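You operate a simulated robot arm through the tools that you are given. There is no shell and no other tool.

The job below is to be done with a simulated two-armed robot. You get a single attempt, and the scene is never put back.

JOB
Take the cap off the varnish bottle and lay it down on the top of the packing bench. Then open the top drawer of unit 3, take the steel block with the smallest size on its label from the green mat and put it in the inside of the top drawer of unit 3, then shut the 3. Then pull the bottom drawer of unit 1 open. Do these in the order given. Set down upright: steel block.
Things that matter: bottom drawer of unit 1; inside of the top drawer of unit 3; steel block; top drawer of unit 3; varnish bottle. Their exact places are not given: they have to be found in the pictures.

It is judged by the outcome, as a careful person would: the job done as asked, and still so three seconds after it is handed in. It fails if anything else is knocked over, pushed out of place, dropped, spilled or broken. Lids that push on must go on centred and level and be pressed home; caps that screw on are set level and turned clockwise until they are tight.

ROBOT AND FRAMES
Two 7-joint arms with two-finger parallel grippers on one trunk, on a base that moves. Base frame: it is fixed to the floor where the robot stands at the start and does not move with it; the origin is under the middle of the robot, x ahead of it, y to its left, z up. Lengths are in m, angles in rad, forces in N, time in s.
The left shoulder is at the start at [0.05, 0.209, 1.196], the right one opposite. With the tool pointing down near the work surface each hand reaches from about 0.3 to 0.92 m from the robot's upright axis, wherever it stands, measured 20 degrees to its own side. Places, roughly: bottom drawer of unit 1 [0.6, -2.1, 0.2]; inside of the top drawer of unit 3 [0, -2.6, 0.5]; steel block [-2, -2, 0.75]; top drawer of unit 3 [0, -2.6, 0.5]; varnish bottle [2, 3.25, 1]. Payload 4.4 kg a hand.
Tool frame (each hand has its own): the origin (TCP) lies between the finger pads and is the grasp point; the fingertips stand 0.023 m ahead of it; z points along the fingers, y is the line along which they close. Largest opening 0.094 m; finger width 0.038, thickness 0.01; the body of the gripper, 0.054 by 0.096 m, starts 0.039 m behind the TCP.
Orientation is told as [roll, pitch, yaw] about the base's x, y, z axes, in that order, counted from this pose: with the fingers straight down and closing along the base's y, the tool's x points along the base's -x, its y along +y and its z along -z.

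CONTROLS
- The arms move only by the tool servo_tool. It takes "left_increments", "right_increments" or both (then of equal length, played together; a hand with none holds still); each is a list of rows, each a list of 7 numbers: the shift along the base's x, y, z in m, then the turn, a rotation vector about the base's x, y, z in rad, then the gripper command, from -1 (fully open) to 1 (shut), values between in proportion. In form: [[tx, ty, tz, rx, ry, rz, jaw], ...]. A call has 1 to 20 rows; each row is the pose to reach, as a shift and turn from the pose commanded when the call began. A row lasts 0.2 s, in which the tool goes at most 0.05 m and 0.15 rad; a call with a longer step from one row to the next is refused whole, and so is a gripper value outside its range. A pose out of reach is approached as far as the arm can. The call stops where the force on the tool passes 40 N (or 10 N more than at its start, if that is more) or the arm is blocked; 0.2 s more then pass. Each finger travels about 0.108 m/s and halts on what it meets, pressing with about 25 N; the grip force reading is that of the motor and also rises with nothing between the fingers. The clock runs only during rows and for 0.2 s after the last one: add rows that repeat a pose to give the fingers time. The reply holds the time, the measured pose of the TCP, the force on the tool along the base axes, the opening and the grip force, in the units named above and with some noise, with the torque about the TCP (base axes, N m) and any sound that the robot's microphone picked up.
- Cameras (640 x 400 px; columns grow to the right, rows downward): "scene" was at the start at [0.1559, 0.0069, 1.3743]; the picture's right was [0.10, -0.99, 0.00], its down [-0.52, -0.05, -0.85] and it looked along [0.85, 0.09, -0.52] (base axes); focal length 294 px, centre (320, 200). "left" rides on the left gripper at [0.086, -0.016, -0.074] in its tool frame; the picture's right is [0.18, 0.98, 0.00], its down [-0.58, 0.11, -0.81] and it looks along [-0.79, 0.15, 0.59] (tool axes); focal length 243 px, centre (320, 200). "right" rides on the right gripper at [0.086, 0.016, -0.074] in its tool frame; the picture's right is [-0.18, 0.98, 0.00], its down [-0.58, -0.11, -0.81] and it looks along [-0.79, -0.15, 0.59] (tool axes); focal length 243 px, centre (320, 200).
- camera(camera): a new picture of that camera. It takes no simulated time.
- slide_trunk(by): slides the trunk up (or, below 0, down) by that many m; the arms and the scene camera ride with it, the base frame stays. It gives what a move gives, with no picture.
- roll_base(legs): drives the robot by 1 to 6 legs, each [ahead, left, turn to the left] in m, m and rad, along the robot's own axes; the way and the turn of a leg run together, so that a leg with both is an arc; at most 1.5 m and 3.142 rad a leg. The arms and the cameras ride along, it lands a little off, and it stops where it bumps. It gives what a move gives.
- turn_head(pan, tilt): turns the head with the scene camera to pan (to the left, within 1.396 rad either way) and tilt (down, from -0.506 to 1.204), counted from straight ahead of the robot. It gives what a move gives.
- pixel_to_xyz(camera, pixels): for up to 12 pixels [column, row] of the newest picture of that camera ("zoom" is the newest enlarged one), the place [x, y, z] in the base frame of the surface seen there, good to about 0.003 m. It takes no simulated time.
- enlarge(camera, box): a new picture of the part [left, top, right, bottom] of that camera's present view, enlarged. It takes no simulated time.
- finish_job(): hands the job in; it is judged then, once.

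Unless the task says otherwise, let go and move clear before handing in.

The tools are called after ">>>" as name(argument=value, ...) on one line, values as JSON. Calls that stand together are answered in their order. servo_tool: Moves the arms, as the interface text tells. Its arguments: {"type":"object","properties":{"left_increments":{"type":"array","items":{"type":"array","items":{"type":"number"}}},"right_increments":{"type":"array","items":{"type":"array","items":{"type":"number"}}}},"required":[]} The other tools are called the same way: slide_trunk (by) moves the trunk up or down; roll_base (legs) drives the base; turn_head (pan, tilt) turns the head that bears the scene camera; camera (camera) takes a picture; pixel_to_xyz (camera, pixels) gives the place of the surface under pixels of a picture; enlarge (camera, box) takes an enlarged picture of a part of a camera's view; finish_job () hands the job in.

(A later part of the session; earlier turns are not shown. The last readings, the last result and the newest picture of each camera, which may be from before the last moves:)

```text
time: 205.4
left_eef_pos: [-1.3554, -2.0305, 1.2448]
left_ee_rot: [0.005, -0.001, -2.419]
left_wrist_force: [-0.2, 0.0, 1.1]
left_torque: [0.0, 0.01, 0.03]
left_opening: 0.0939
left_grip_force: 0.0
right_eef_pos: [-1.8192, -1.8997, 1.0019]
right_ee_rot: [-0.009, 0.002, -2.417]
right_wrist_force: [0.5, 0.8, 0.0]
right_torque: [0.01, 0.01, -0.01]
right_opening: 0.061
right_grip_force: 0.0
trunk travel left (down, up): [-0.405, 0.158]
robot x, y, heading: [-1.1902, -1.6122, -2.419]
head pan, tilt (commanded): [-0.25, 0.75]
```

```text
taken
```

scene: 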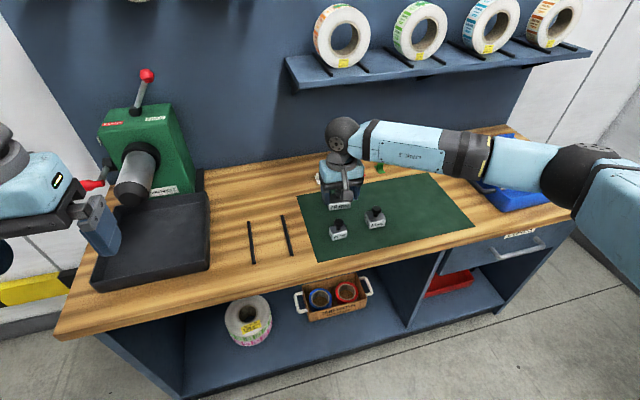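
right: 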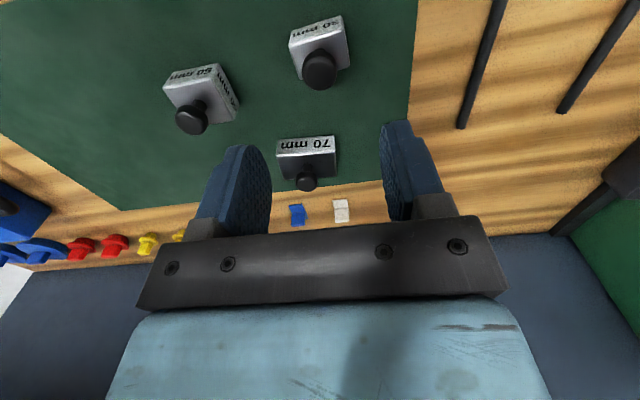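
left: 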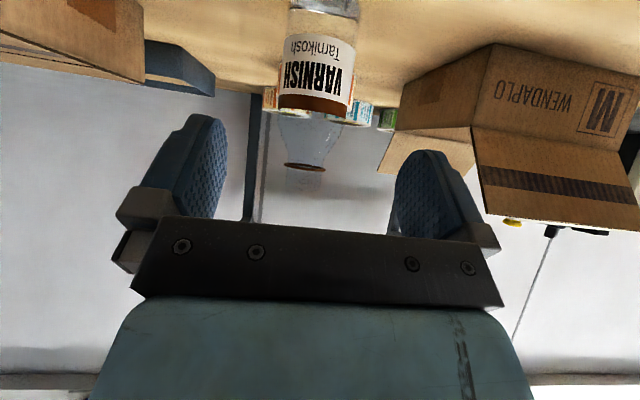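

The 30 mm block's knob appears at (318,69), right where a centred target should be. I'll lower to z 0.899 and close on the knob.

>>> servo_tool(right_increments=[[0.001, 0, -0.04, 0, 0, 0, -0.3], [0.001, 0, -0.075, 0, 0, 0, -0.3], [0.001, 0, -0.09, 0, 0, 0, -0.3], [0.001, 0, -0.1025, 0, 0, 0, -0.3], [0.001, 0, -0.1025, 0, 0, 0, 0.2], [0.001, 0, -0.1025, 0, 0, 0, 0.6], [0.001, 0, -0.1025, 0, 0, 0, 1], [0.001, 0, -0.1025, 0, 0, 0, 1]])

>>> camera(camera="right")

```text
time: 207.2
left_eef_pos: [-1.3563, -2.0314, 1.2445]
left_ee_rot: [0.006, 0.0, -2.418]
left_wrist_force: [-0.5, 0.4, -0.1]
left_torque: [-0.02, 0.05, -0.02]
left_opening: 0.0941
left_grip_force: 0.1
right_eef_pos: [-1.8171, -1.8997, 0.8975]
right_ee_rot: [-0.011, 0.0, -2.416]
right_wrist_force: [0.4, -0.3, 0.4]
right_torque: [-0.01, 0.01, -0.03]
right_opening: 0.0251
right_grip_force: 25.3
trunk travel left (down, up): [-0.405, 0.158]
robot x, y, heading: [-1.1936, -1.6139, -2.417]
head pan, tilt (commanded): [-0.25, 0.75]
```

```text
taken
```

right: 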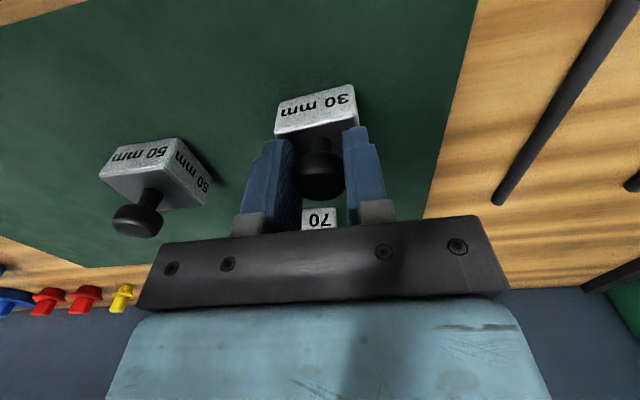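

The 30 mm block's knob is gripped (opening 0.025). I'll lift 0.1 m and check.

>>> servo_tool(right_increments=[[0, 0, 0.01, 0, 0, 0, 1], [0, 0, 0.03, 0, 0, 0, 1], [0, 0, 0.06, 0, 0, 0, 1], [0, 0, 0.1, 0, 0, 0, 1], [0, 0, 0.1, 0, 0, 0, 1]])

>>> camera(camera="right")

>>> camera(camera="scene")

```text
time: 208.4
left_eef_pos: [-1.3555, -2.0303, 1.244]
left_ee_rot: [0.006, 0.0, -2.42]
left_wrist_force: [0.2, 0.2, -0.3]
left_torque: [0.01, 0.01, -0.03]
left_opening: 0.0943
left_grip_force: 0.1
right_eef_pos: [-1.8178, -1.9007, 0.9994]
right_ee_rot: [-0.011, 0.002, -2.414]
right_wrist_force: [0.6, 0.4, -1.4]
right_torque: [-0.01, -0.03, -0.02]
right_opening: 0.0252
right_grip_force: 24.9
trunk travel left (down, up): [-0.405, 0.158]
robot x, y, heading: [-1.1901, -1.6113, -2.417]
head pan, tilt (commanded): [-0.25, 0.75]
```

```text
taken
```

right: 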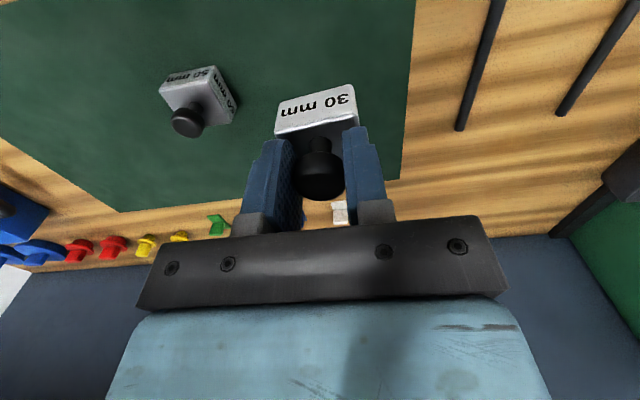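

```text
taken
```

scene: 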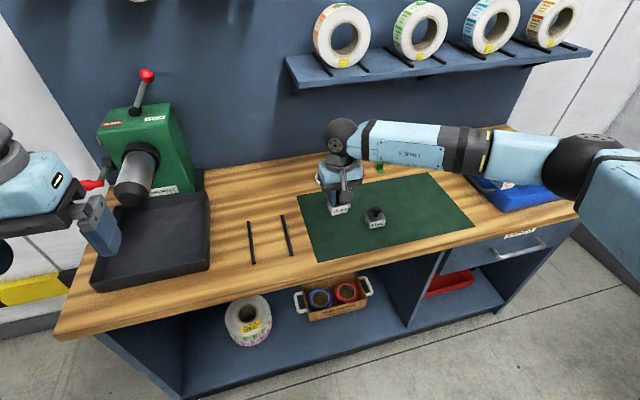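

The block hangs level in the grip and the other blocks stand untouched. I'll raise it and draw the hand back to the carrying place.

>>> servo_tool(right_increments=[[0, 0, 0.04, 0, 0, 0, 1], [0, 0, 0.08, 0, 0, 0, 1], [0, 0, 0.12, 0, 0, 0, 1], [0, 0, 0.15, 0, 0, 0, 1], [0.03, 0.026, 0.15, 0, 0, 0, 1], [0.06, 0.053, 0.15, 0, 0, 0, 1], [0.09, 0.079, 0.15, 0, 0, 0, 1], [0.12, 0.106, 0.15, 0, 0, 0, 1], [0.1425, 0.1257, 0.15, 0, 0, 0, 1], [0.1425, 0.1257, 0.15, 0, 0, 0, 1]])

>>> roll_base(legs=[[-0.3, 0, 0], [0, 0, 1.59]])

>>> turn_head(pan=-0.1, tilt=0.6)

>>> camera(camera="scene")

>>> camera(camera="right")

```text
time: 210.6
left_eef_pos: [-1.3553, -2.0308, 1.243]
left_ee_rot: [0.008, 0.002, -2.417]
left_wrist_force: [0.3, 0.2, 0.1]
left_torque: [0.02, 0.01, -0.05]
left_opening: 0.094
left_grip_force: 0.0
right_eef_pos: [-1.6763, -1.7718, 1.1466]
right_ee_rot: [-0.011, 0.002, -2.417]
right_wrist_force: [0.8, -0.3, -1.5]
right_torque: [-0.01, -0.01, 0.02]
right_opening: 0.0246
right_grip_force: 25.2
trunk travel left (down, up): [-0.405, 0.158]
robot x, y, heading: [-1.1843, -1.6108, -2.415]
head pan, tilt (commanded): [-0.25, 0.75]
```

```text
time: 216.5
left_eef_pos: [-0.5418, -1.5705, 1.2449]
left_ee_rot: [0.005, 0.0, -0.83]
left_wrist_force: [-0.1, 0.1, 0.6]
left_torque: [0.0, 0.01, 0.01]
left_opening: 0.094
left_grip_force: 0.1
right_eef_pos: [-0.7928, -1.8958, 1.1465]
right_ee_rot: [-0.013, 0.002, -0.826]
right_wrist_force: [-0.9, -0.4, -2.6]
right_torque: [-0.01, -0.02, 0.01]
right_opening: 0.0249
right_grip_force: 25.1
trunk travel left (down, up): [-0.405, 0.158]
robot x, y, heading: [-0.9611, -1.4145, -0.826]
head pan, tilt (commanded): [-0.25, 0.75]
```

```text
time: 217.2
left_eef_pos: [-0.541, -1.5705, 1.2453]
left_ee_rot: [0.006, -0.001, -0.828]
left_wrist_force: [0.2, -0.4, 0.7]
left_torque: [0.01, 0.04, 0.0]
left_opening: 0.0938
left_grip_force: 0.1
right_eef_pos: [-0.7935, -1.8969, 1.1475]
right_ee_rot: [-0.01, 0.001, -0.826]
right_wrist_force: [-0.4, -0.1, -1.5]
right_torque: [0.02, 0.04, -0.03]
right_opening: 0.025
right_grip_force: 25.4
trunk travel left (down, up): [-0.405, 0.158]
robot x, y, heading: [-0.9603, -1.4147, -0.829]
head pan, tilt (commanded): [-0.099, 0.6]
```

```text
taken
```

scene: 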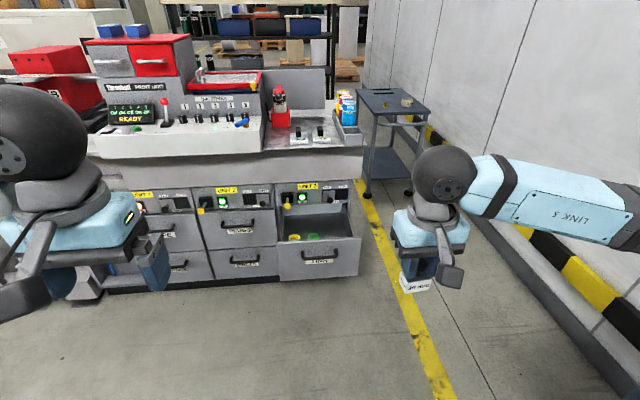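

```text
taken
```

right: 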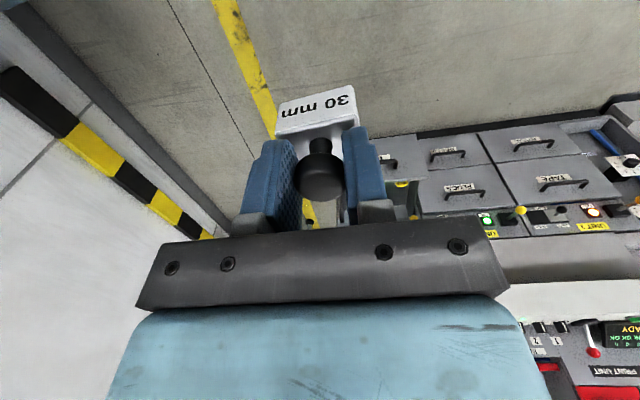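

The block is still held level. I'll drive up to the open drawer (keeping 0.65 m from the drop spot), with hands high.

>>> roll_base(legs=[[0.585, -0.046, 0]])

>>> camera(camera="scene")

```text
time: 220.5
left_eef_pos: [-0.1872, -2.0248, 1.2454]
left_ee_rot: [0.005, 0.001, -0.831]
left_wrist_force: [0.4, -0.7, -1.0]
left_torque: [0.03, -0.02, 0.0]
left_opening: 0.094
left_grip_force: 0.0
right_eef_pos: [-0.439, -2.3492, 1.1474]
right_ee_rot: [-0.011, 0.002, -0.827]
right_wrist_force: [0.0, 0.8, -1.3]
right_torque: [0.0, 0.02, -0.01]
right_opening: 0.025
right_grip_force: 24.9
trunk travel left (down, up): [-0.405, 0.158]
robot x, y, heading: [-0.6092, -1.8633, -0.828]
head pan, tilt (commanded): [-0.099, 0.6]
```

```text
taken
```

scene: 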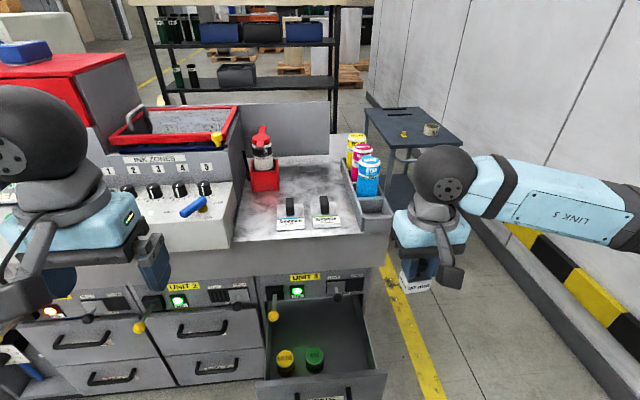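

I can see into the drawer now: GREASE at (285,362), WAX at (315,358), free floor to the right. I'll zoom and measure.

>>> enlarge(camera="scene", box=[250, 270, 400, 400])

>>> pixel_to_xyz(camera="scene", pixels=[[315, 352], [323, 362], [345, 350], [355, 365], [368, 340], [380, 375], [340, 320], [345, 284], [273, 315], [385, 372], [350, 375], [365, 310]])

```text
3.08 times, centred on (325, 335) of scene
```

zoom: 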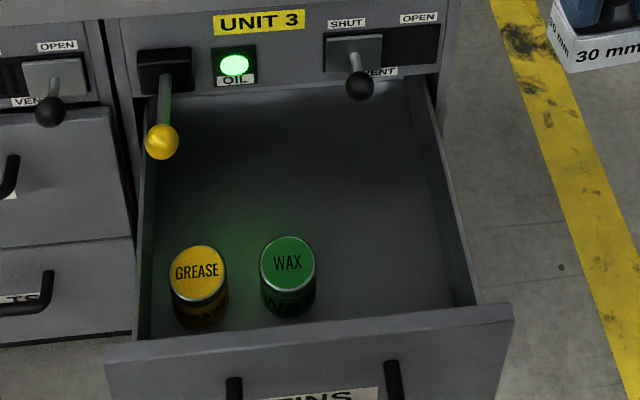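

```text
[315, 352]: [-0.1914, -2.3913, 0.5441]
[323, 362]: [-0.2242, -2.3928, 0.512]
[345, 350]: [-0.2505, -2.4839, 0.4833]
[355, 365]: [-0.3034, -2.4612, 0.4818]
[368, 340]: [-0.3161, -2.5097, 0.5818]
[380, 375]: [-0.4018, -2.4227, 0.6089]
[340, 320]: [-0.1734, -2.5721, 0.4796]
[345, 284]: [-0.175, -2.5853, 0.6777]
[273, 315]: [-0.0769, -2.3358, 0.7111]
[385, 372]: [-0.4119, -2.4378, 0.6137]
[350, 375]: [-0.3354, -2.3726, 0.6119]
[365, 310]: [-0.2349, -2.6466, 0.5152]
```

The free floor right of WAX is confirmed. I turn the right hand −90° so its camera points left, then lower the trunk.

>>> servo_tool(right_increments=[[0, 0, 0, 0, 0, -0.143, 1], [0, 0, 0, 0, 0, -0.286, 1], [0, 0, 0, 0, 0, -0.429, 1], [0, 0, 0, 0, 0, -0.571, 1], [0, 0, 0, 0, 0, -0.714, 1], [0, 0, 0, 0, 0, -0.857, 1], [0, 0, 0, 0, 0, -1.0, 1], [0, 0, 0, 0, 0, -1.143, 1], [0, 0, 0, 0, 0, -1.286, 1], [0, 0, 0, 0, 0, -1.428, 1], [0, 0, 0, 0, 0, -1.571, 1], [0, 0, 0, 0, 0, -1.571, 1]])

>>> slide_trunk(by=-0.38)

>>> camera(camera="scene")

```text
time: 223.1
left_eef_pos: [-0.1875, -2.0244, 1.2453]
left_ee_rot: [0.005, 0.0, -0.83]
left_wrist_force: [0.3, 0.1, 0.2]
left_torque: [-0.01, 0.05, -0.01]
left_opening: 0.0939
left_grip_force: 0.0
right_eef_pos: [-0.4389, -2.3503, 1.1475]
right_ee_rot: [-0.011, 0.001, -2.401]
right_wrist_force: [-0.2, -0.8, -2.5]
right_torque: [0.02, 0.04, 0.02]
right_opening: 0.0248
right_grip_force: 25.6
trunk travel left (down, up): [-0.405, 0.158]
robot x, y, heading: [-0.6071, -1.8668, -0.829]
head pan, tilt (commanded): [-0.099, 0.6]
```

```text
time: 226.8
left_eef_pos: [-0.1854, -2.0235, 0.865]
left_ee_rot: [0.006, -0.002, -0.83]
left_wrist_force: [0.0, -0.2, -0.9]
left_torque: [0.03, -0.02, 0.0]
left_opening: 0.0938
left_grip_force: 0.0
right_eef_pos: [-0.4382, -2.3506, 0.7676]
right_ee_rot: [-0.011, 0.002, -2.399]
right_wrist_force: [-0.6, -0.6, -3.2]
right_torque: [-0.01, 0.0, 0.0]
right_opening: 0.0248
right_grip_force: 24.9
trunk travel left (down, up): [-0.025, 0.538]
robot x, y, heading: [-0.6108, -1.8654, -0.831]
head pan, tilt (commanded): [-0.099, 0.6]
```

```text
taken
```

scene: 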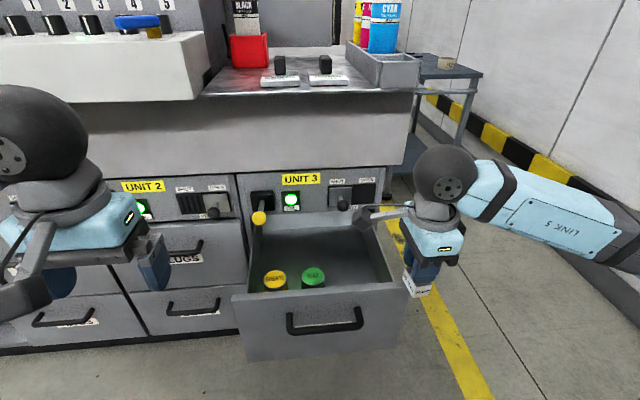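

Hand is at z 0.768, still in front-right of the drawer. I'll move it over the free spot at this height and check.

>>> servo_tool(right_increments=[[0.035, -0.0195, 0, 0, 0, 0, 1], [0.07, -0.039, 0, 0, 0, 0, 1], [0.105, -0.0585, 0, 0, 0, 0, 1], [0.14, -0.078, 0, 0, 0, 0, 1], [0.1735, -0.0974, 0, 0, 0, 0, 1], [0.1735, -0.0974, 0, 0, 0, 0, 1]])

>>> camera(camera="scene")

>>> camera(camera="right")

```text
time: 228.2
left_eef_pos: [-0.1867, -2.0242, 0.865]
left_ee_rot: [0.006, 0.0, -0.83]
left_wrist_force: [0.4, -0.8, -0.6]
left_torque: [-0.05, 0.01, 0.0]
left_opening: 0.094
left_grip_force: 0.0
right_eef_pos: [-0.2671, -2.4495, 0.7667]
right_ee_rot: [-0.01, 0.002, -2.399]
right_wrist_force: [0.4, 0.5, -1.2]
right_torque: [-0.02, -0.02, 0.02]
right_opening: 0.0249
right_grip_force: 25.1
trunk travel left (down, up): [-0.025, 0.538]
robot x, y, heading: [-0.6105, -1.8681, -0.827]
head pan, tilt (commanded): [-0.099, 0.6]
```

```text
taken
```

scene: 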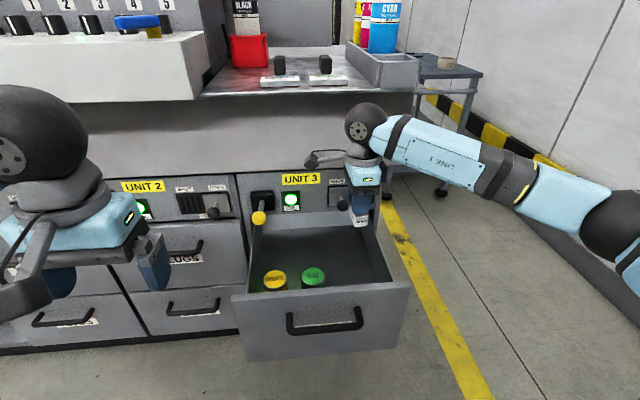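

```text
taken
```

right: 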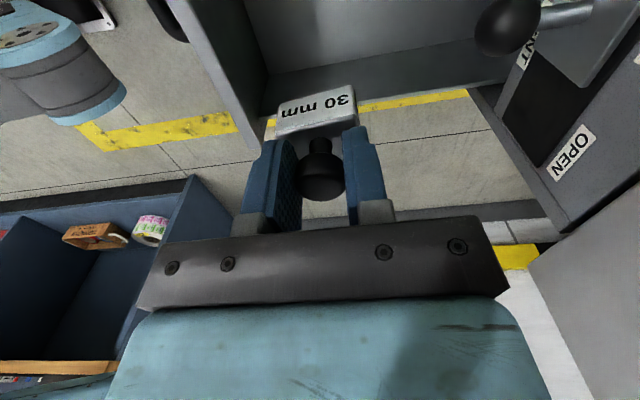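

The block is above the free spot (1.625 ahead, 1.853 right in my unit frame). I'll lower to 2 cm above the drawer floor.

>>> servo_tool(right_increments=[[0, 0, -0.04, 0, 0, 0, 1], [0, 0, -0.08, 0, 0, 0, 1], [0, 0, -0.12, 0, 0, 0, 1], [0, 0, -0.16, 0, 0, 0, 1], [0, 0, -0.19, 0, 0, 0, 1], [0, 0, -0.207, 0, 0, 0, 1], [0, 0, -0.207, 0, 0, 0, 1]])

>>> enlarge(camera="scene", box=[230, 160, 430, 340])

>>> camera(camera="right")

```text
time: 229.8
left_eef_pos: [-0.1863, -2.0254, 0.8653]
left_ee_rot: [0.005, 0.001, -0.831]
left_wrist_force: [0.1, 0.0, 0.0]
left_torque: [-0.02, 0.01, 0.05]
left_opening: 0.0941
left_grip_force: 0.1
right_eef_pos: [-0.2658, -2.4462, 0.56]
right_ee_rot: [-0.01, 0.001, -2.398]
right_wrist_force: [-0.3, -0.4, -2.4]
right_torque: [0.02, -0.01, -0.01]
right_opening: 0.0251
right_grip_force: 25.4
trunk travel left (down, up): [-0.025, 0.538]
robot x, y, heading: [-0.6088, -1.8646, -0.828]
head pan, tilt (commanded): [-0.099, 0.6]
```

```text
2.22 times, centred on (330, 250) of scene
```

zoom: 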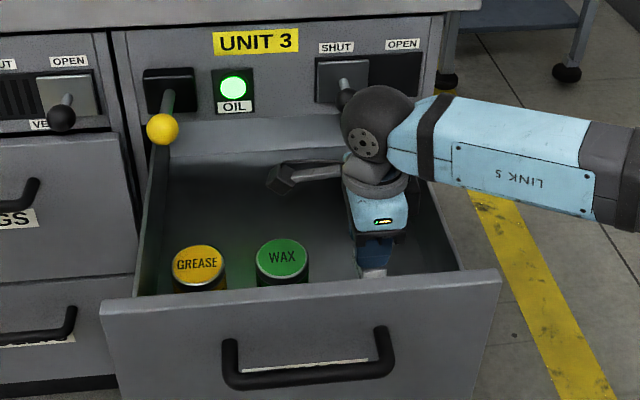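

```text
taken
```

right: 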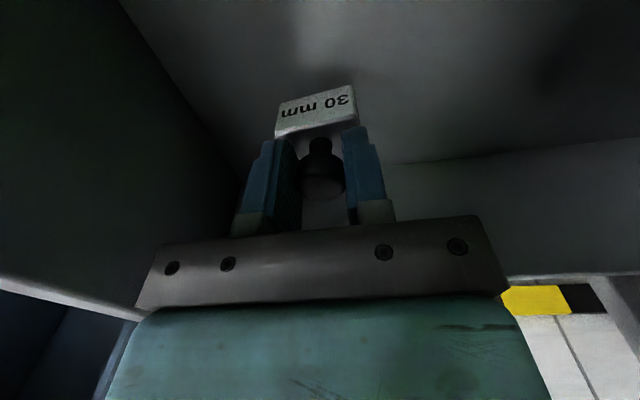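

Block is inside and clear of the tins. I'll lower slowly to the floor.

>>> servo_tool(right_increments=[[0, 0, -0.008, 0, 0, 0, 1], [0, 0, -0.015, 0, 0, 0, 1], [0, 0, -0.019, 0, 0, 0, 1], [0, 0, -0.021, 0, 0, 0, 1], [0, 0, -0.021, 0, 0, 0, 1]])

```text
time: 230.9
left_eef_pos: [-0.1869, -2.0256, 0.8651]
left_ee_rot: [0.005, 0.0, -0.831]
left_wrist_force: [-0.3, -0.7, -0.6]
left_torque: [0.02, 0.0, 0.0]
left_opening: 0.094
left_grip_force: 0.0
right_eef_pos: [-0.2659, -2.4465, 0.5391]
right_ee_rot: [-0.011, 0.001, -2.397]
right_wrist_force: [-0.1, -0.5, -1.4]
right_torque: [0.0, 0.0, -0.01]
right_opening: 0.025
right_grip_force: 25.0
trunk travel left (down, up): [-0.025, 0.538]
robot x, y, heading: [-0.6101, -1.8629, -0.828]
head pan, tilt (commanded): [-0.099, 0.6]
```

>>> servo_tool(right_increments=[[0, 0, -0.001, 0, 0, 0, 1], [0, 0, -0.002, 0, 0, 0, 1], [0, 0, -0.003, 0, 0, 0, 1], [0, 0, -0.003, 0, 0, 0, 1]])

```text
time: 231.9
left_eef_pos: [-0.1878, -2.0244, 0.8657]
left_ee_rot: [0.004, -0.002, -0.831]
left_wrist_force: [-0.1, 0.1, -1.2]
left_torque: [-0.02, -0.01, 0.01]
left_opening: 0.0942
left_grip_force: 0.1
right_eef_pos: [-0.2647, -2.4477, 0.5398]
right_ee_rot: [-0.006, 0.002, -2.398]
right_wrist_force: [-2.1, -2.1, 17.4]
right_torque: [-0.12, 0.19, -0.01]
right_opening: 0.0249
right_grip_force: 25.2
trunk travel left (down, up): [-0.025, 0.538]
robot x, y, heading: [-0.608, -1.8653, -0.829]
head pan, tilt (commanded): [-0.099, 0.6]
```

Contact with the floor (17 N). I'll ease off 2 mm, open, and lift straight up.

>>> servo_tool(right_increments=[[0, 0, 0.0015, 0, 0, 0, 1], [0, 0, 0.0018, 0, 0, 0, 1], [0, 0, 0.0018, 0, 0, 0, 0.3], [0, 0, 0.0018, 0, 0, 0, -0.1], [0, 0, 0.0018, 0, 0, 0, -0.1], [0, 0, 0.01, 0, 0, 0, -0.1], [0, 0, 0.03, 0, 0, 0, -0.1], [0, 0, 0.07, 0, 0, 0, -0.1], [0, 0, 0.11, 0, 0, 0, -0.1], [0, 0, 0.15, 0, 0, 0, -0.1], [0, 0, 0.19, 0, 0, 0, -0.1], [0, 0, 0.23, 0, 0, 0, -0.1]])

>>> camera(camera="right")

>>> enlarge(camera="scene", box=[230, 160, 430, 340])

```text
time: 234.6
left_eef_pos: [-0.1872, -2.0243, 0.8647]
left_ee_rot: [0.007, 0.0, -0.831]
left_wrist_force: [0.4, -0.4, 0.3]
left_torque: [-0.01, -0.02, 0.0]
left_opening: 0.0939
left_grip_force: 0.1
right_eef_pos: [-0.2652, -2.4483, 0.7679]
right_ee_rot: [-0.01, 0.002, -2.397]
right_wrist_force: [-0.6, -0.2, 0.1]
right_torque: [0.0, 0.0, 0.03]
right_opening: 0.0517
right_grip_force: 0.1
trunk travel left (down, up): [-0.025, 0.538]
robot x, y, heading: [-0.6117, -1.8682, -0.834]
head pan, tilt (commanded): [-0.099, 0.6]
```

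```text
taken
```

right: 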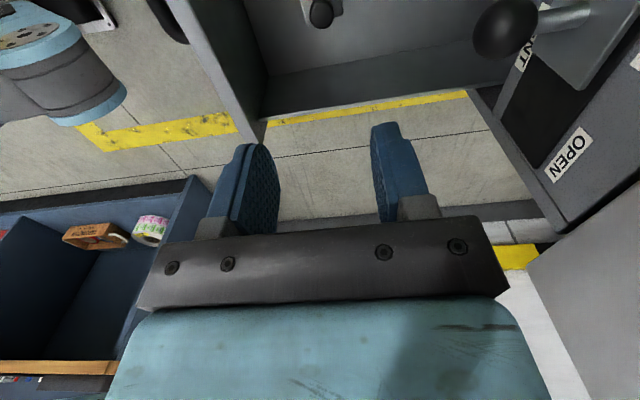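

```text
2.22 times, centred on (330, 250) of scene
```

zoom: 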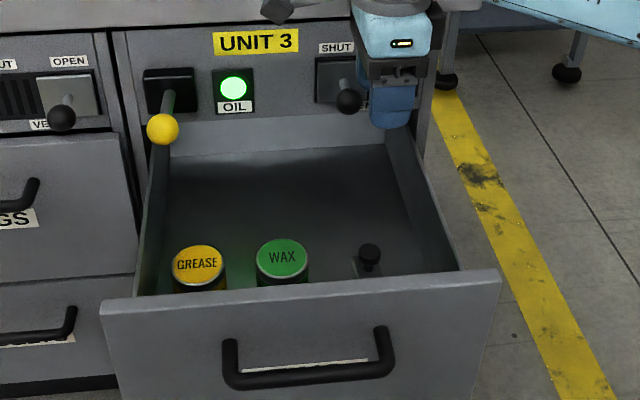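

The block stands upright on the drawer floor (knob visible at zoom (370,258)), tins untouched. Now I back the base 0.4 m so I can set the hand again for the handle and push the drawer shut.

>>> roll_base(legs=[[-0.4, 0, 0]])

>>> slide_trunk(by=-0.02)

>>> servo_tool(right_increments=[[0, 0, 0, -0.106, -0.0972, 0, -1], [0, 0, 0, -0.2119, -0.1944, 0, -1], [0, 0, 0, -0.3179, -0.2915, 0, -1], [0, 0, 0, -0.4238, -0.3887, 0, -1], [0, 0, 0, -0.5298, -0.4859, 0, -1], [0, 0, 0, -0.6357, -0.5831, 0, -1], [0, 0, 0, -0.7417, -0.6802, 0, -1], [0, 0, 0, -0.8476, -0.7774, 0, -1], [0, 0, 0, -0.8476, -0.7774, 0, -1]])

```text
time: 237.1
left_eef_pos: [-0.4621, -1.727, 0.8654]
left_ee_rot: [0.004, 0.001, -0.837]
left_wrist_force: [-0.1, -0.5, -0.1]
left_torque: [0.01, 0.0, -0.02]
left_opening: 0.094
left_grip_force: 0.1
right_eef_pos: [-0.5424, -2.1498, 0.7673]
right_ee_rot: [-0.01, 0.002, -2.404]
right_wrist_force: [-0.2, 0.0, -0.5]
right_torque: [0.03, -0.01, 0.01]
right_opening: 0.0517
right_grip_force: 0.1
trunk travel left (down, up): [-0.025, 0.538]
robot x, y, heading: [-0.8841, -1.5631, -0.835]
head pan, tilt (commanded): [-0.099, 0.6]
```

```text
time: 237.8
left_eef_pos: [-0.4614, -1.726, 0.8451]
left_ee_rot: [0.005, 0.001, -0.836]
left_wrist_force: [0.0, 1.2, 0.2]
left_torque: [-0.01, 0.01, 0.0]
left_opening: 0.0939
left_grip_force: 0.1
right_eef_pos: [-0.5423, -2.1494, 0.7473]
right_ee_rot: [-0.009, 0.002, -2.403]
right_wrist_force: [0.2, 0.3, 0.5]
right_torque: [-0.01, -0.04, 0.03]
right_opening: 0.0517
right_grip_force: 0.0
trunk travel left (down, up): [-0.005, 0.558]
robot x, y, heading: [-0.8844, -1.5659, -0.834]
head pan, tilt (commanded): [-0.099, 0.6]
```

```text
time: 239.8
left_eef_pos: [-0.4622, -1.7277, 0.8445]
left_ee_rot: [0.006, 0.001, -0.837]
left_wrist_force: [0.3, -0.7, 0.5]
left_torque: [0.01, -0.01, 0.0]
left_opening: 0.094
left_grip_force: 0.1
right_eef_pos: [-0.5427, -2.151, 0.7466]
right_ee_rot: [1.14, 0.007, -2.399]
right_wrist_force: [0.0, -0.5, -0.3]
right_torque: [-0.03, -0.06, 0.02]
right_opening: 0.0942
right_grip_force: 0.0
trunk travel left (down, up): [-0.005, 0.558]
robot x, y, heading: [-0.881, -1.5668, -0.834]
head pan, tilt (commanded): [-0.099, 0.6]
```

The hand now points forward at 25° below level with its camera on the left. I'll shift it to the position used before (0.71 ahead, 0.06 right, z 0.556).

>>> servo_tool(right_increments=[[0.031, 0.007, 0, 0, 0, 0, -1], [0.063, 0.013, 0, 0, 0, 0, -1], [0.0943, 0.02, 0, 0, 0, 0, -1], [0.0943, 0.02, -0.04, 0, 0, 0, -1], [0.0943, 0.02, -0.08, 0, 0, 0, -1], [0.0943, 0.02, -0.12, 0, 0, 0, -1], [0.0943, 0.02, -0.16, 0, 0, 0, -0.49], [0.0943, 0.02, -0.191, 0, 0, 0, -0.49], [0.0943, 0.02, -0.191, 0, 0, 0, -0.49]])

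>>> camera(camera="scene")

```text
time: 241.8
left_eef_pos: [-0.4616, -1.7264, 0.8453]
left_ee_rot: [0.006, 0.002, -0.835]
left_wrist_force: [0.0, -0.1, 0.6]
left_torque: [0.0, 0.02, -0.01]
left_opening: 0.0942
left_grip_force: 0.1
right_eef_pos: [-0.4475, -2.1323, 0.5556]
right_ee_rot: [1.14, 0.003, -2.4]
right_wrist_force: [-0.2, 0.3, 0.0]
right_torque: [0.01, 0.02, 0.05]
right_opening: 0.0698
right_grip_force: 0.1
trunk travel left (down, up): [-0.005, 0.558]
robot x, y, heading: [-0.884, -1.5651, -0.832]
head pan, tilt (commanded): [-0.099, 0.6]
```

```text
taken
```

scene: 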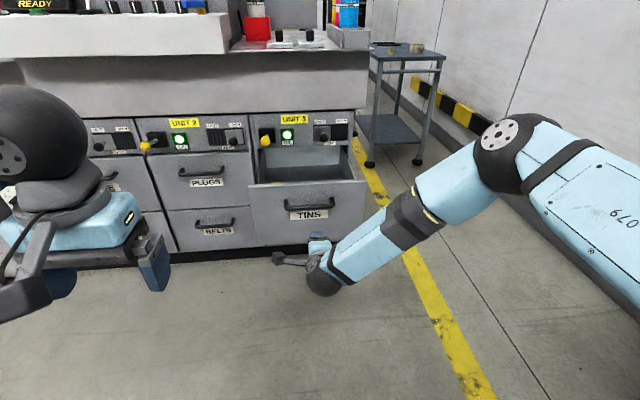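

Hand is level with the bar (z 0.556) 0.2 m short of it. I'll drive ahead 0.14 m and check with the hand camera.

>>> roll_base(legs=[[0.14, 0.01, 0]])

>>> camera(camera="right")

>>> pixel_to_xyz(camera="right", pixels=[[345, 60], [350, 110], [355, 140], [300, 110], [430, 120], [340, 30]])

```text
time: 243.1
left_eef_pos: [-0.3626, -1.8221, 0.8448]
left_ee_rot: [0.003, 0.0, -0.839]
left_wrist_force: [-1.0, -0.6, -0.2]
left_torque: [0.0, -0.03, -0.01]
left_opening: 0.0942
left_grip_force: 0.1
right_eef_pos: [-0.3503, -2.228, 0.555]
right_ee_rot: [1.141, 0.004, -2.401]
right_wrist_force: [-0.2, -0.2, 0.1]
right_torque: [0.0, -0.01, 0.04]
right_opening: 0.0699
right_grip_force: 0.0
trunk travel left (down, up): [-0.005, 0.558]
robot x, y, heading: [-0.783, -1.6589, -0.834]
head pan, tilt (commanded): [-0.099, 0.6]
```

```text
taken
```

right: 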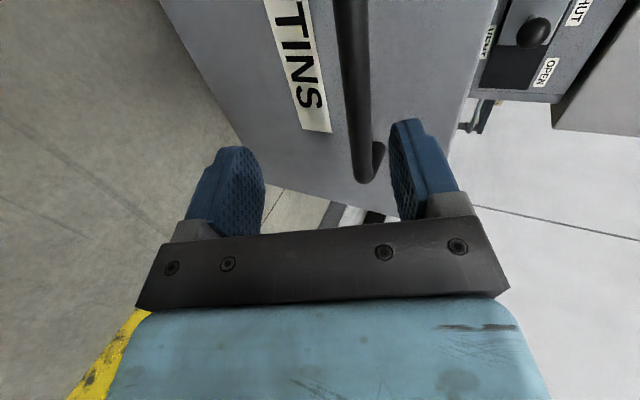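

```text
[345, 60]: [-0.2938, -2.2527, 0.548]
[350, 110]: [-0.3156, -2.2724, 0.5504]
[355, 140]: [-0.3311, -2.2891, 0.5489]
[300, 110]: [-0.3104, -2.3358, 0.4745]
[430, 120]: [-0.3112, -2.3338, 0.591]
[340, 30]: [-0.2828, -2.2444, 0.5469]
```

Bar centre is 0.062 m ahead at z≈0.55. I'll move in and close on it.

>>> servo_tool(right_increments=[[0.0137, -0.015, -0.001, 0, 0, 0, -0.49], [0.0275, -0.03, -0.002, 0, 0, 0, -0.49], [0.0405, -0.0441, -0.003, 0, 0, 0, -0.49], [0.0405, -0.0441, -0.003, 0, 0, 0, 0], [0.0405, -0.0441, -0.003, 0, 0, 0, 0.5], [0.0405, -0.0441, -0.003, 0, 0, 0, 1], [0.0405, -0.0441, -0.003, 0, 0, 0, 1]])

>>> camera(camera="right")

```text
time: 244.7
left_eef_pos: [-0.3632, -1.823, 0.8462]
left_ee_rot: [0.006, 0.001, -0.839]
left_wrist_force: [0.1, 0.4, 0.8]
left_torque: [0.0, 0.01, -0.01]
left_opening: 0.0937
left_grip_force: 0.1
right_eef_pos: [-0.3104, -2.2731, 0.5535]
right_ee_rot: [1.139, 0.002, -2.403]
right_wrist_force: [0.7, -3.1, 1.3]
right_torque: [-0.84, 0.89, 0.87]
right_opening: 0.0159
right_grip_force: 45.0
trunk travel left (down, up): [-0.005, 0.558]
robot x, y, heading: [-0.7827, -1.6559, -0.836]
head pan, tilt (commanded): [-0.099, 0.6]
```

```text
taken
```

right: 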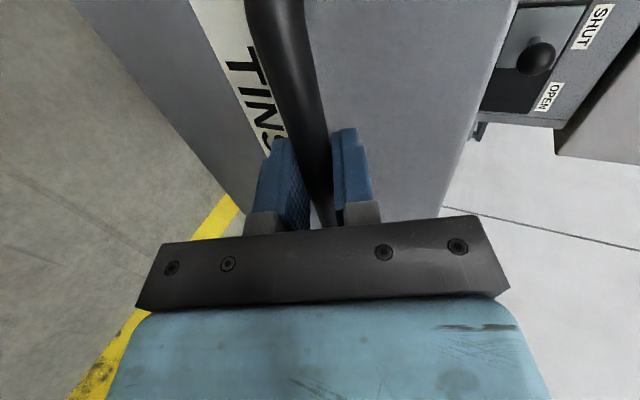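

The bar is gripped. I push the drawer in by driving ahead 0.12 m.

>>> roll_base(legs=[[0.12, 0, 0]])

```text
time: 245.9
left_eef_pos: [-0.2822, -1.9109, 0.8451]
left_ee_rot: [0.003, -0.002, -0.841]
left_wrist_force: [-0.5, 0.0, 1.7]
left_torque: [0.01, 0.01, -0.01]
left_opening: 0.0942
left_grip_force: 0.0
right_eef_pos: [-0.2304, -2.3602, 0.5521]
right_ee_rot: [1.14, 0.003, -2.401]
right_wrist_force: [9.0, 9.5, -0.3]
right_torque: [-1.29, 1.25, -0.07]
right_opening: 0.0162
right_grip_force: 45.0
trunk travel left (down, up): [-0.005, 0.558]
robot x, y, heading: [-0.7039, -1.749, -0.84]
head pan, tilt (commanded): [-0.099, 0.6]
```

It slides in smoothly (0.118 m). Another 0.1 m.

>>> roll_base(legs=[[0.1, 0, 0]])

```text
time: 247.1
left_eef_pos: [-0.2178, -1.984, 0.8462]
left_ee_rot: [0.005, 0.001, -0.838]
left_wrist_force: [-0.1, -0.4, 0.5]
left_torque: [-0.02, 0.03, 0.01]
left_opening: 0.0941
left_grip_force: 0.0
right_eef_pos: [-0.1636, -2.4338, 0.5535]
right_ee_rot: [1.139, 0.005, -2.398]
right_wrist_force: [5.5, 4.2, 1.7]
right_torque: [-1.05, 1.1, 0.47]
right_opening: 0.0159
right_grip_force: 44.9
trunk travel left (down, up): [-0.005, 0.558]
robot x, y, heading: [-0.6352, -1.8217, -0.835]
head pan, tilt (commanded): [-0.099, 0.6]
```

About 0.038 m remains; I push that with the arm until it meets its stop.

>>> servo_tool(right_increments=[[0.0068, -0.0074, 0, 0, 0, 0, 1], [0.0135, -0.0147, 0, 0, 0, 0, 1], [0.0203, -0.0221, 0, 0, 0, 0, 1], [0.025, -0.0272, 0, 0, 0, 0, 1], [0.028, -0.0306, 0, 0, 0, 0, 1], [0.031, -0.0339, 0, 0, 0, 0, 1], [0.031, -0.0339, 0, 0, 0, 0, 1]])

>>> camera(camera="scene")

```text
time: 248.4
left_eef_pos: [-0.2199, -1.9836, 0.8458]
left_ee_rot: [0.006, -0.005, -0.843]
left_wrist_force: [0.0, -0.1, -0.8]
left_torque: [-0.05, -0.02, -0.01]
left_opening: 0.0939
left_grip_force: 0.1
right_eef_pos: [-0.1351, -2.4628, 0.5526]
right_ee_rot: [1.137, 0.001, -2.397]
right_wrist_force: [-15.1, 10.8, 11.7]
right_torque: [-0.57, 0.53, 0.31]
right_opening: 0.016
right_grip_force: 44.9
trunk travel left (down, up): [-0.005, 0.558]
robot x, y, heading: [-0.6378, -1.8193, -0.838]
head pan, tilt (commanded): [-0.099, 0.6]
stopped in row 6 (right hand): the force on the tool passed its limit at 43 N (the readings are from after the stop); the commanded pose is now the measured one
```

```text
taken
```

scene: 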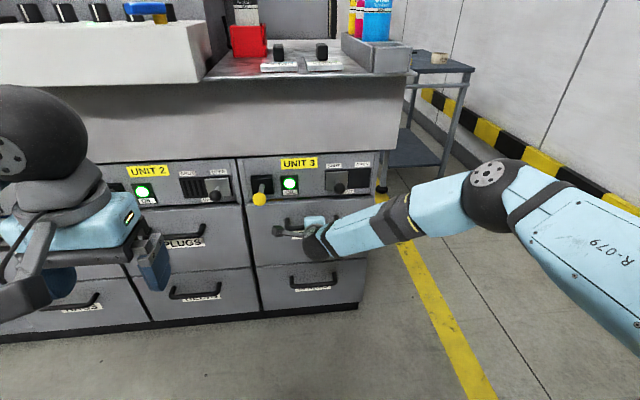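

It stopped against its stop at 43 N with the bar back at its closed place (1.724). I'll zoom to confirm the front is flush.

>>> enlarge(camera="scene", box=[230, 145, 400, 320])

>>> pixel_to_xyz(camera="scene", pixels=[[262, 220], [262, 240], [350, 205], [355, 235], [260, 275], [350, 270], [265, 207], [240, 215], [220, 240]])

```text
2.29 times, centred on (315, 232) of scene
```

zoom: 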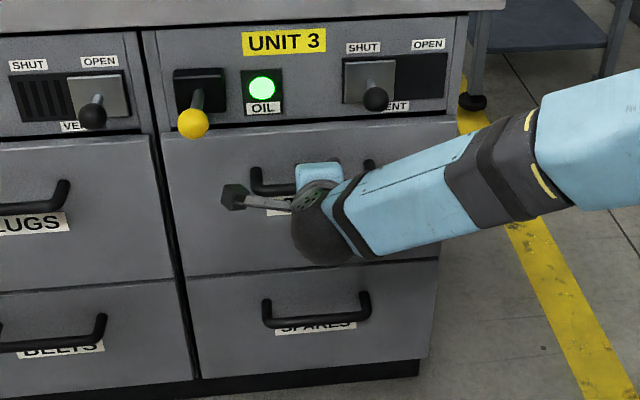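

```text
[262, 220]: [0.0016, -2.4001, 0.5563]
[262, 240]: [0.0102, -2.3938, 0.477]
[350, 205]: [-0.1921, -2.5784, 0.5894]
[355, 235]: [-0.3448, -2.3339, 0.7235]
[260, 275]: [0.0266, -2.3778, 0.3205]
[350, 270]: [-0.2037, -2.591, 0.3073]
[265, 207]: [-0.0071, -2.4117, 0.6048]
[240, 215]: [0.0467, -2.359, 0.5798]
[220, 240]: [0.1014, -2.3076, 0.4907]
```

Flush: both drawer fronts read 1.770. I'll open the fingers modestly and back away.

>>> servo_tool(right_increments=[[0, 0, 0, 0, 0, 0, 0.5], [0, 0, 0, 0, 0, 0, 0.1], [0, 0, 0, 0, 0, 0, -0.1], [0, 0, 0, 0, 0, 0, -0.3], [-0.0135, 0.0147, 0, 0, 0, 0, -0.3], [-0.034, 0.037, 0, 0, 0, 0, -0.3], [-0.054, 0.059, 0, 0, 0, 0, -0.3]])

>>> roll_base(legs=[[-0.3, 0, 0]])

>>> camera(camera="scene")

```text
time: 250.0
left_eef_pos: [-0.2181, -1.9849, 0.8461]
left_ee_rot: [0.006, 0.0, -0.843]
left_wrist_force: [1.6, 0.2, 0.2]
left_torque: [-0.02, -0.02, -0.01]
left_opening: 0.0938
left_grip_force: 0.1
right_eef_pos: [-0.1892, -2.4044, 0.5508]
right_ee_rot: [1.135, 0.004, -2.399]
right_wrist_force: [0.0, 0.3, 0.2]
right_torque: [0.01, -0.05, 0.03]
right_opening: 0.0612
right_grip_force: 0.1
trunk travel left (down, up): [-0.005, 0.558]
robot x, y, heading: [-0.6387, -1.8196, -0.844]
head pan, tilt (commanded): [-0.099, 0.6]
```

```text
time: 252.0
left_eef_pos: [-0.4179, -1.7638, 0.8449]
left_ee_rot: [0.004, 0.0, -0.841]
left_wrist_force: [-1.4, -0.6, 0.3]
left_torque: [0.0, 0.04, 0.0]
left_opening: 0.0939
left_grip_force: 0.0
right_eef_pos: [-0.3868, -2.1837, 0.5519]
right_ee_rot: [1.134, 0.003, -2.399]
right_wrist_force: [-0.1, 0.3, -0.1]
right_torque: [0.0, 0.0, -0.02]
right_opening: 0.0612
right_grip_force: 0.0
trunk travel left (down, up): [-0.005, 0.558]
robot x, y, heading: [-0.837, -1.6049, -0.845]
head pan, tilt (commanded): [-0.099, 0.6]
```

```text
taken
```

scene: 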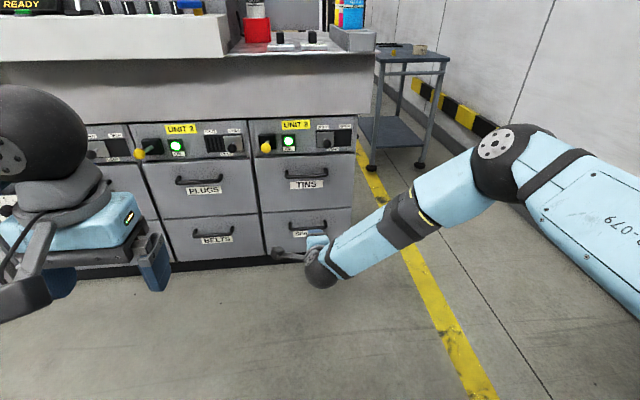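

Unit 3's top drawer is shut. For the low drawer I test, in free space, whether the right hand reaches z≈0.26 with a steeper tilt.

>>> servo_tool(right_increments=[[-0.005, 0.0055, -0.037, 0.026, 0.024, 0, -0.3], [-0.01, 0.011, -0.074, 0.052, 0.048, 0, -0.3], [-0.015, 0.0165, -0.111, 0.078, 0.072, 0, -0.3], [-0.02, 0.022, -0.148, 0.104, 0.096, 0, -0.3], [-0.025, 0.0275, -0.185, 0.13, 0.12, 0, -0.3], [-0.03, 0.033, -0.222, 0.156, 0.144, 0, -0.3], [-0.035, 0.0385, -0.259, 0.182, 0.168, 0, -0.3], [-0.04, 0.044, -0.29, 0.209, 0.192, 0, -0.3], [-0.04, 0.044, -0.29, 0.209, 0.192, 0, -0.3]])

>>> camera(camera="scene")

```text
time: 254.0
left_eef_pos: [-0.4164, -1.7644, 0.845]
left_ee_rot: [0.006, 0.0, -0.842]
left_wrist_force: [0.2, -0.8, -0.6]
left_torque: [0.02, -0.01, -0.02]
left_opening: 0.094
left_grip_force: 0.1
right_eef_pos: [-0.4279, -2.1392, 0.2611]
right_ee_rot: [0.85, 0.002, -2.402]
right_wrist_force: [0.4, 0.9, 0.2]
right_torque: [0.02, -0.03, 0.03]
right_opening: 0.061
right_grip_force: 0.2
trunk travel left (down, up): [-0.005, 0.558]
robot x, y, heading: [-0.8339, -1.6018, -0.844]
head pan, tilt (commanded): [-0.099, 0.6]
```

```text
taken
```

scene: 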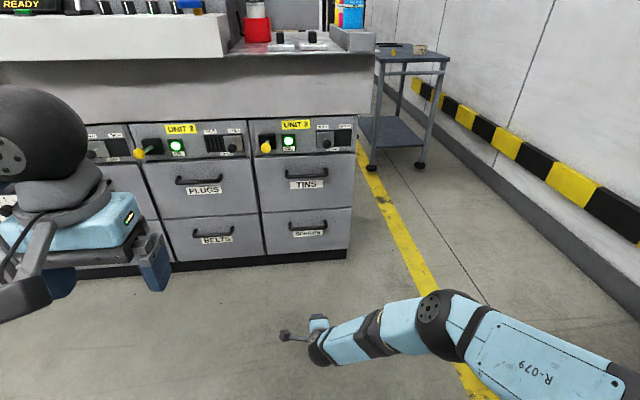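

The low pose (φ≈0.85, z 0.261) is reachable at 0.67 m ahead, 0.06 m right. I'll square up and drive 0.8 m left, in front of unit 1.

>>> roll_base(legs=[[0, 0, 0.016], [0, 0.796, 0]])

>>> turn_head(pan=-0.05, tilt=0.7)

>>> camera(camera="scene")

```text
time: 261.8
left_eef_pos: [0.1749, -1.2082, 0.8458]
left_ee_rot: [0.006, 0.0, -0.82]
left_wrist_force: [-0.1, 0.2, -0.1]
left_torque: [-0.06, 0.01, 0.0]
left_opening: 0.0941
left_grip_force: 0.2
right_eef_pos: [0.1721, -1.5836, 0.2612]
right_ee_rot: [0.848, 0.004, -2.38]
right_wrist_force: [0.1, 0.7, -0.3]
right_torque: [-0.01, -0.02, -0.02]
right_opening: 0.0612
right_grip_force: 0.1
trunk travel left (down, up): [-0.005, 0.558]
robot x, y, heading: [-0.246, -1.0528, -0.819]
head pan, tilt (commanded): [-0.099, 0.6]
```

```text
time: 262.5
left_eef_pos: [0.1752, -1.2077, 0.8447]
left_ee_rot: [0.005, 0.0, -0.82]
left_wrist_force: [-0.3, -0.8, 0.5]
left_torque: [0.0, 0.03, -0.01]
left_opening: 0.0939
left_grip_force: 0.0
right_eef_pos: [0.172, -1.5821, 0.2608]
right_ee_rot: [0.851, 0.004, -2.379]
right_wrist_force: [0.3, -0.4, -0.2]
right_torque: [0.0, -0.02, 0.0]
right_opening: 0.0612
right_grip_force: 0.1
trunk travel left (down, up): [-0.005, 0.558]
robot x, y, heading: [-0.2457, -1.0539, -0.819]
head pan, tilt (commanded): [-0.051, 0.7]
```

```text
taken
```

scene: 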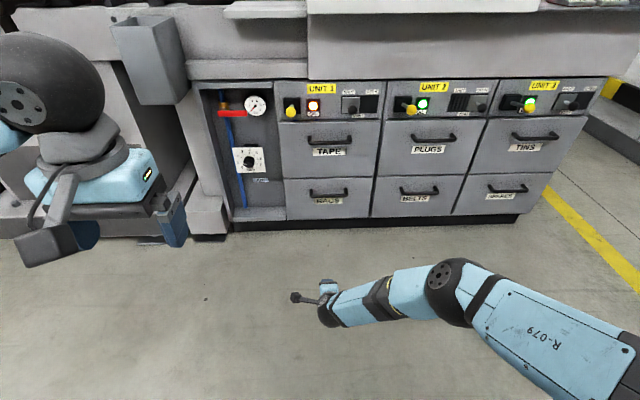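

Unit 1 is ahead: TAPE (top) and RAGS (bottom) with its handle at (328,193). I'll zoom and measure it.

>>> enlarge(camera="scene", box=[270, 75, 400, 225])

>>> pixel_to_xyz(camera="zoom", pixels=[[230, 318], [260, 318], [200, 318], [290, 316], [230, 290], [180, 350], [300, 345], [230, 170], [150, 310], [225, 312], [232, 322], [215, 180]])

```text
2.67 times, centred on (335, 150) of scene
```

zoom: 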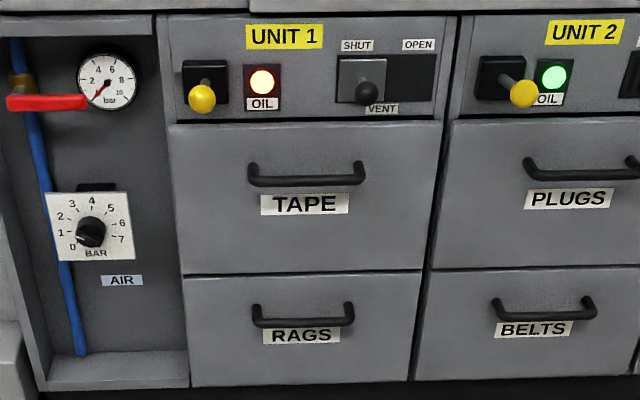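

```text
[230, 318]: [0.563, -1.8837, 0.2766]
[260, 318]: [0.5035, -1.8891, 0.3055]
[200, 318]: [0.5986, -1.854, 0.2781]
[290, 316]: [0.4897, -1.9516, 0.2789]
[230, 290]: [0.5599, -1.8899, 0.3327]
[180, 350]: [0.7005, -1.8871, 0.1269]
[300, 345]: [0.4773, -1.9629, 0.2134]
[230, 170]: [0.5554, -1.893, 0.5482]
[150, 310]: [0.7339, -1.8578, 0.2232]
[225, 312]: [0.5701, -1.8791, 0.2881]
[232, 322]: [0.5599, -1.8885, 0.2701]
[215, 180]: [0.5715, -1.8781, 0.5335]
```

>>> pixel_to_xyz(camera="zoom", pixels=[[258, 322], [270, 322], [285, 322], [300, 322], [315, 322], [330, 321], [345, 320], [300, 345], [300, 300], [210, 360], [390, 330], [300, 326]])

```text
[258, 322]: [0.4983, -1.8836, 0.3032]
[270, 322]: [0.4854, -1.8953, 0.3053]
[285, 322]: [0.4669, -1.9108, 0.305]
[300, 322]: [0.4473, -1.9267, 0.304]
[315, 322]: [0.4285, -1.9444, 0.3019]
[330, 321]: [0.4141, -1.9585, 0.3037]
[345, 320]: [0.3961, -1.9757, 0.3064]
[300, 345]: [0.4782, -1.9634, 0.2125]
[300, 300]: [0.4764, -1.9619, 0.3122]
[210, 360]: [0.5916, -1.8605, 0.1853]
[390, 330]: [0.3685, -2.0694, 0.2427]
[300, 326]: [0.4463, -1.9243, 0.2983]
```

The RAGS bar is centred near (0.451, −1.934, 0.300), 0.04 m proud of its front. I'll set the hand's tilt (φ≈1.0) and raise it to z 0.385 in free space.

>>> servo_tool(right_increments=[[0, 0, 0.03, -0.028, -0.025, -0.005, -0.064], [0, 0, 0.06, -0.055, -0.05, -0.01, -0.064], [0, 0, 0.09, -0.083, -0.076, -0.015, -0.064], [0, 0, 0.124, -0.11, -0.101, -0.02, -0.064], [0, 0, 0.124, -0.11, -0.101, -0.02, -0.064]])

>>> roll_base(legs=[[0, -0.032, -0.009], [0.3, 0, 0]])

>>> camera(camera="right")

>>> camera(camera="scene")

```text
time: 263.7
left_eef_pos: [0.1763, -1.2068, 0.8452]
left_ee_rot: [0.005, 0.0, -0.82]
left_wrist_force: [-0.1, 0.5, 0.5]
left_torque: [-0.01, -0.03, 0.0]
left_opening: 0.094
left_grip_force: 0.1
right_eef_pos: [0.1729, -1.5814, 0.3876]
right_ee_rot: [0.993, -0.001, -2.405]
right_wrist_force: [0.0, -0.4, -0.3]
right_torque: [0.01, -0.04, 0.0]
right_opening: 0.05
right_grip_force: 0.0
trunk travel left (down, up): [-0.005, 0.558]
robot x, y, heading: [-0.2489, -1.0565, -0.818]
head pan, tilt (commanded): [-0.051, 0.7]
```

```text
time: 266.3
left_eef_pos: [0.3567, -1.4578, 0.8451]
left_ee_rot: [0.005, -0.001, -0.833]
left_wrist_force: [0.1, -0.4, 0.2]
left_torque: [0.01, 0.0, 0.01]
left_opening: 0.0942
left_grip_force: 0.0
right_eef_pos: [0.3507, -1.8329, 0.386]
right_ee_rot: [0.994, -0.002, -2.416]
right_wrist_force: [-0.4, 0.3, 0.4]
right_torque: [0.03, 0.01, 0.0]
right_opening: 0.0497
right_grip_force: 0.1
trunk travel left (down, up): [-0.005, 0.558]
robot x, y, heading: [-0.0648, -1.3029, -0.828]
head pan, tilt (commanded): [-0.051, 0.7]
```

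```text
taken
```

right: 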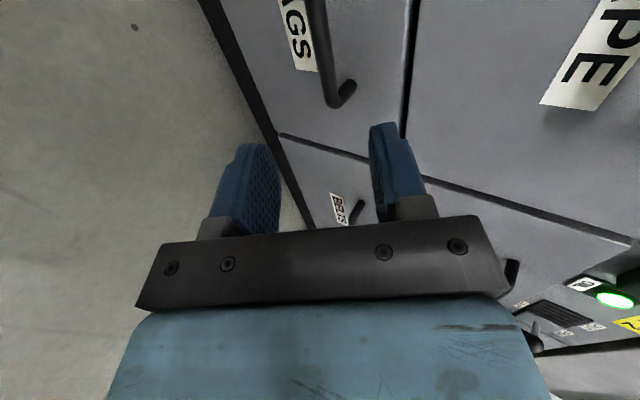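

```text
taken
```

scene: 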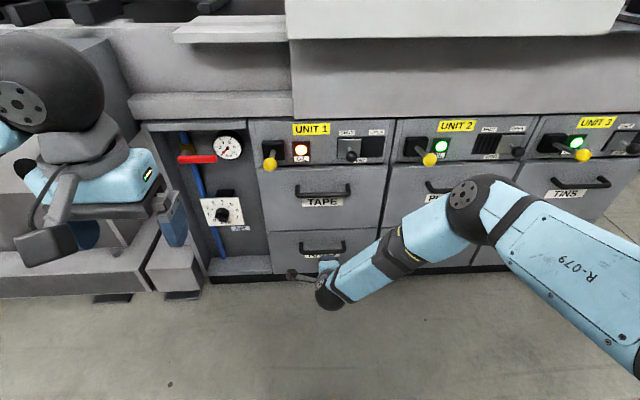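

The bar shows at (320,40) in the right view, just where the tool axis points. I'll verify its place from this camera.

>>> pixel_to_xyz(camera="right", pixels=[[319, 30], [323, 55], [327, 80], [335, 98], [370, 60], [300, 90], [318, 15]])

```text
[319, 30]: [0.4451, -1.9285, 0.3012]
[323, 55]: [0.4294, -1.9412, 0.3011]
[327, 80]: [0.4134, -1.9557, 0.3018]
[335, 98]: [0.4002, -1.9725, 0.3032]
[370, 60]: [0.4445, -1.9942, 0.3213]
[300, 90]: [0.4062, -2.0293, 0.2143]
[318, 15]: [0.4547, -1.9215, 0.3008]
```

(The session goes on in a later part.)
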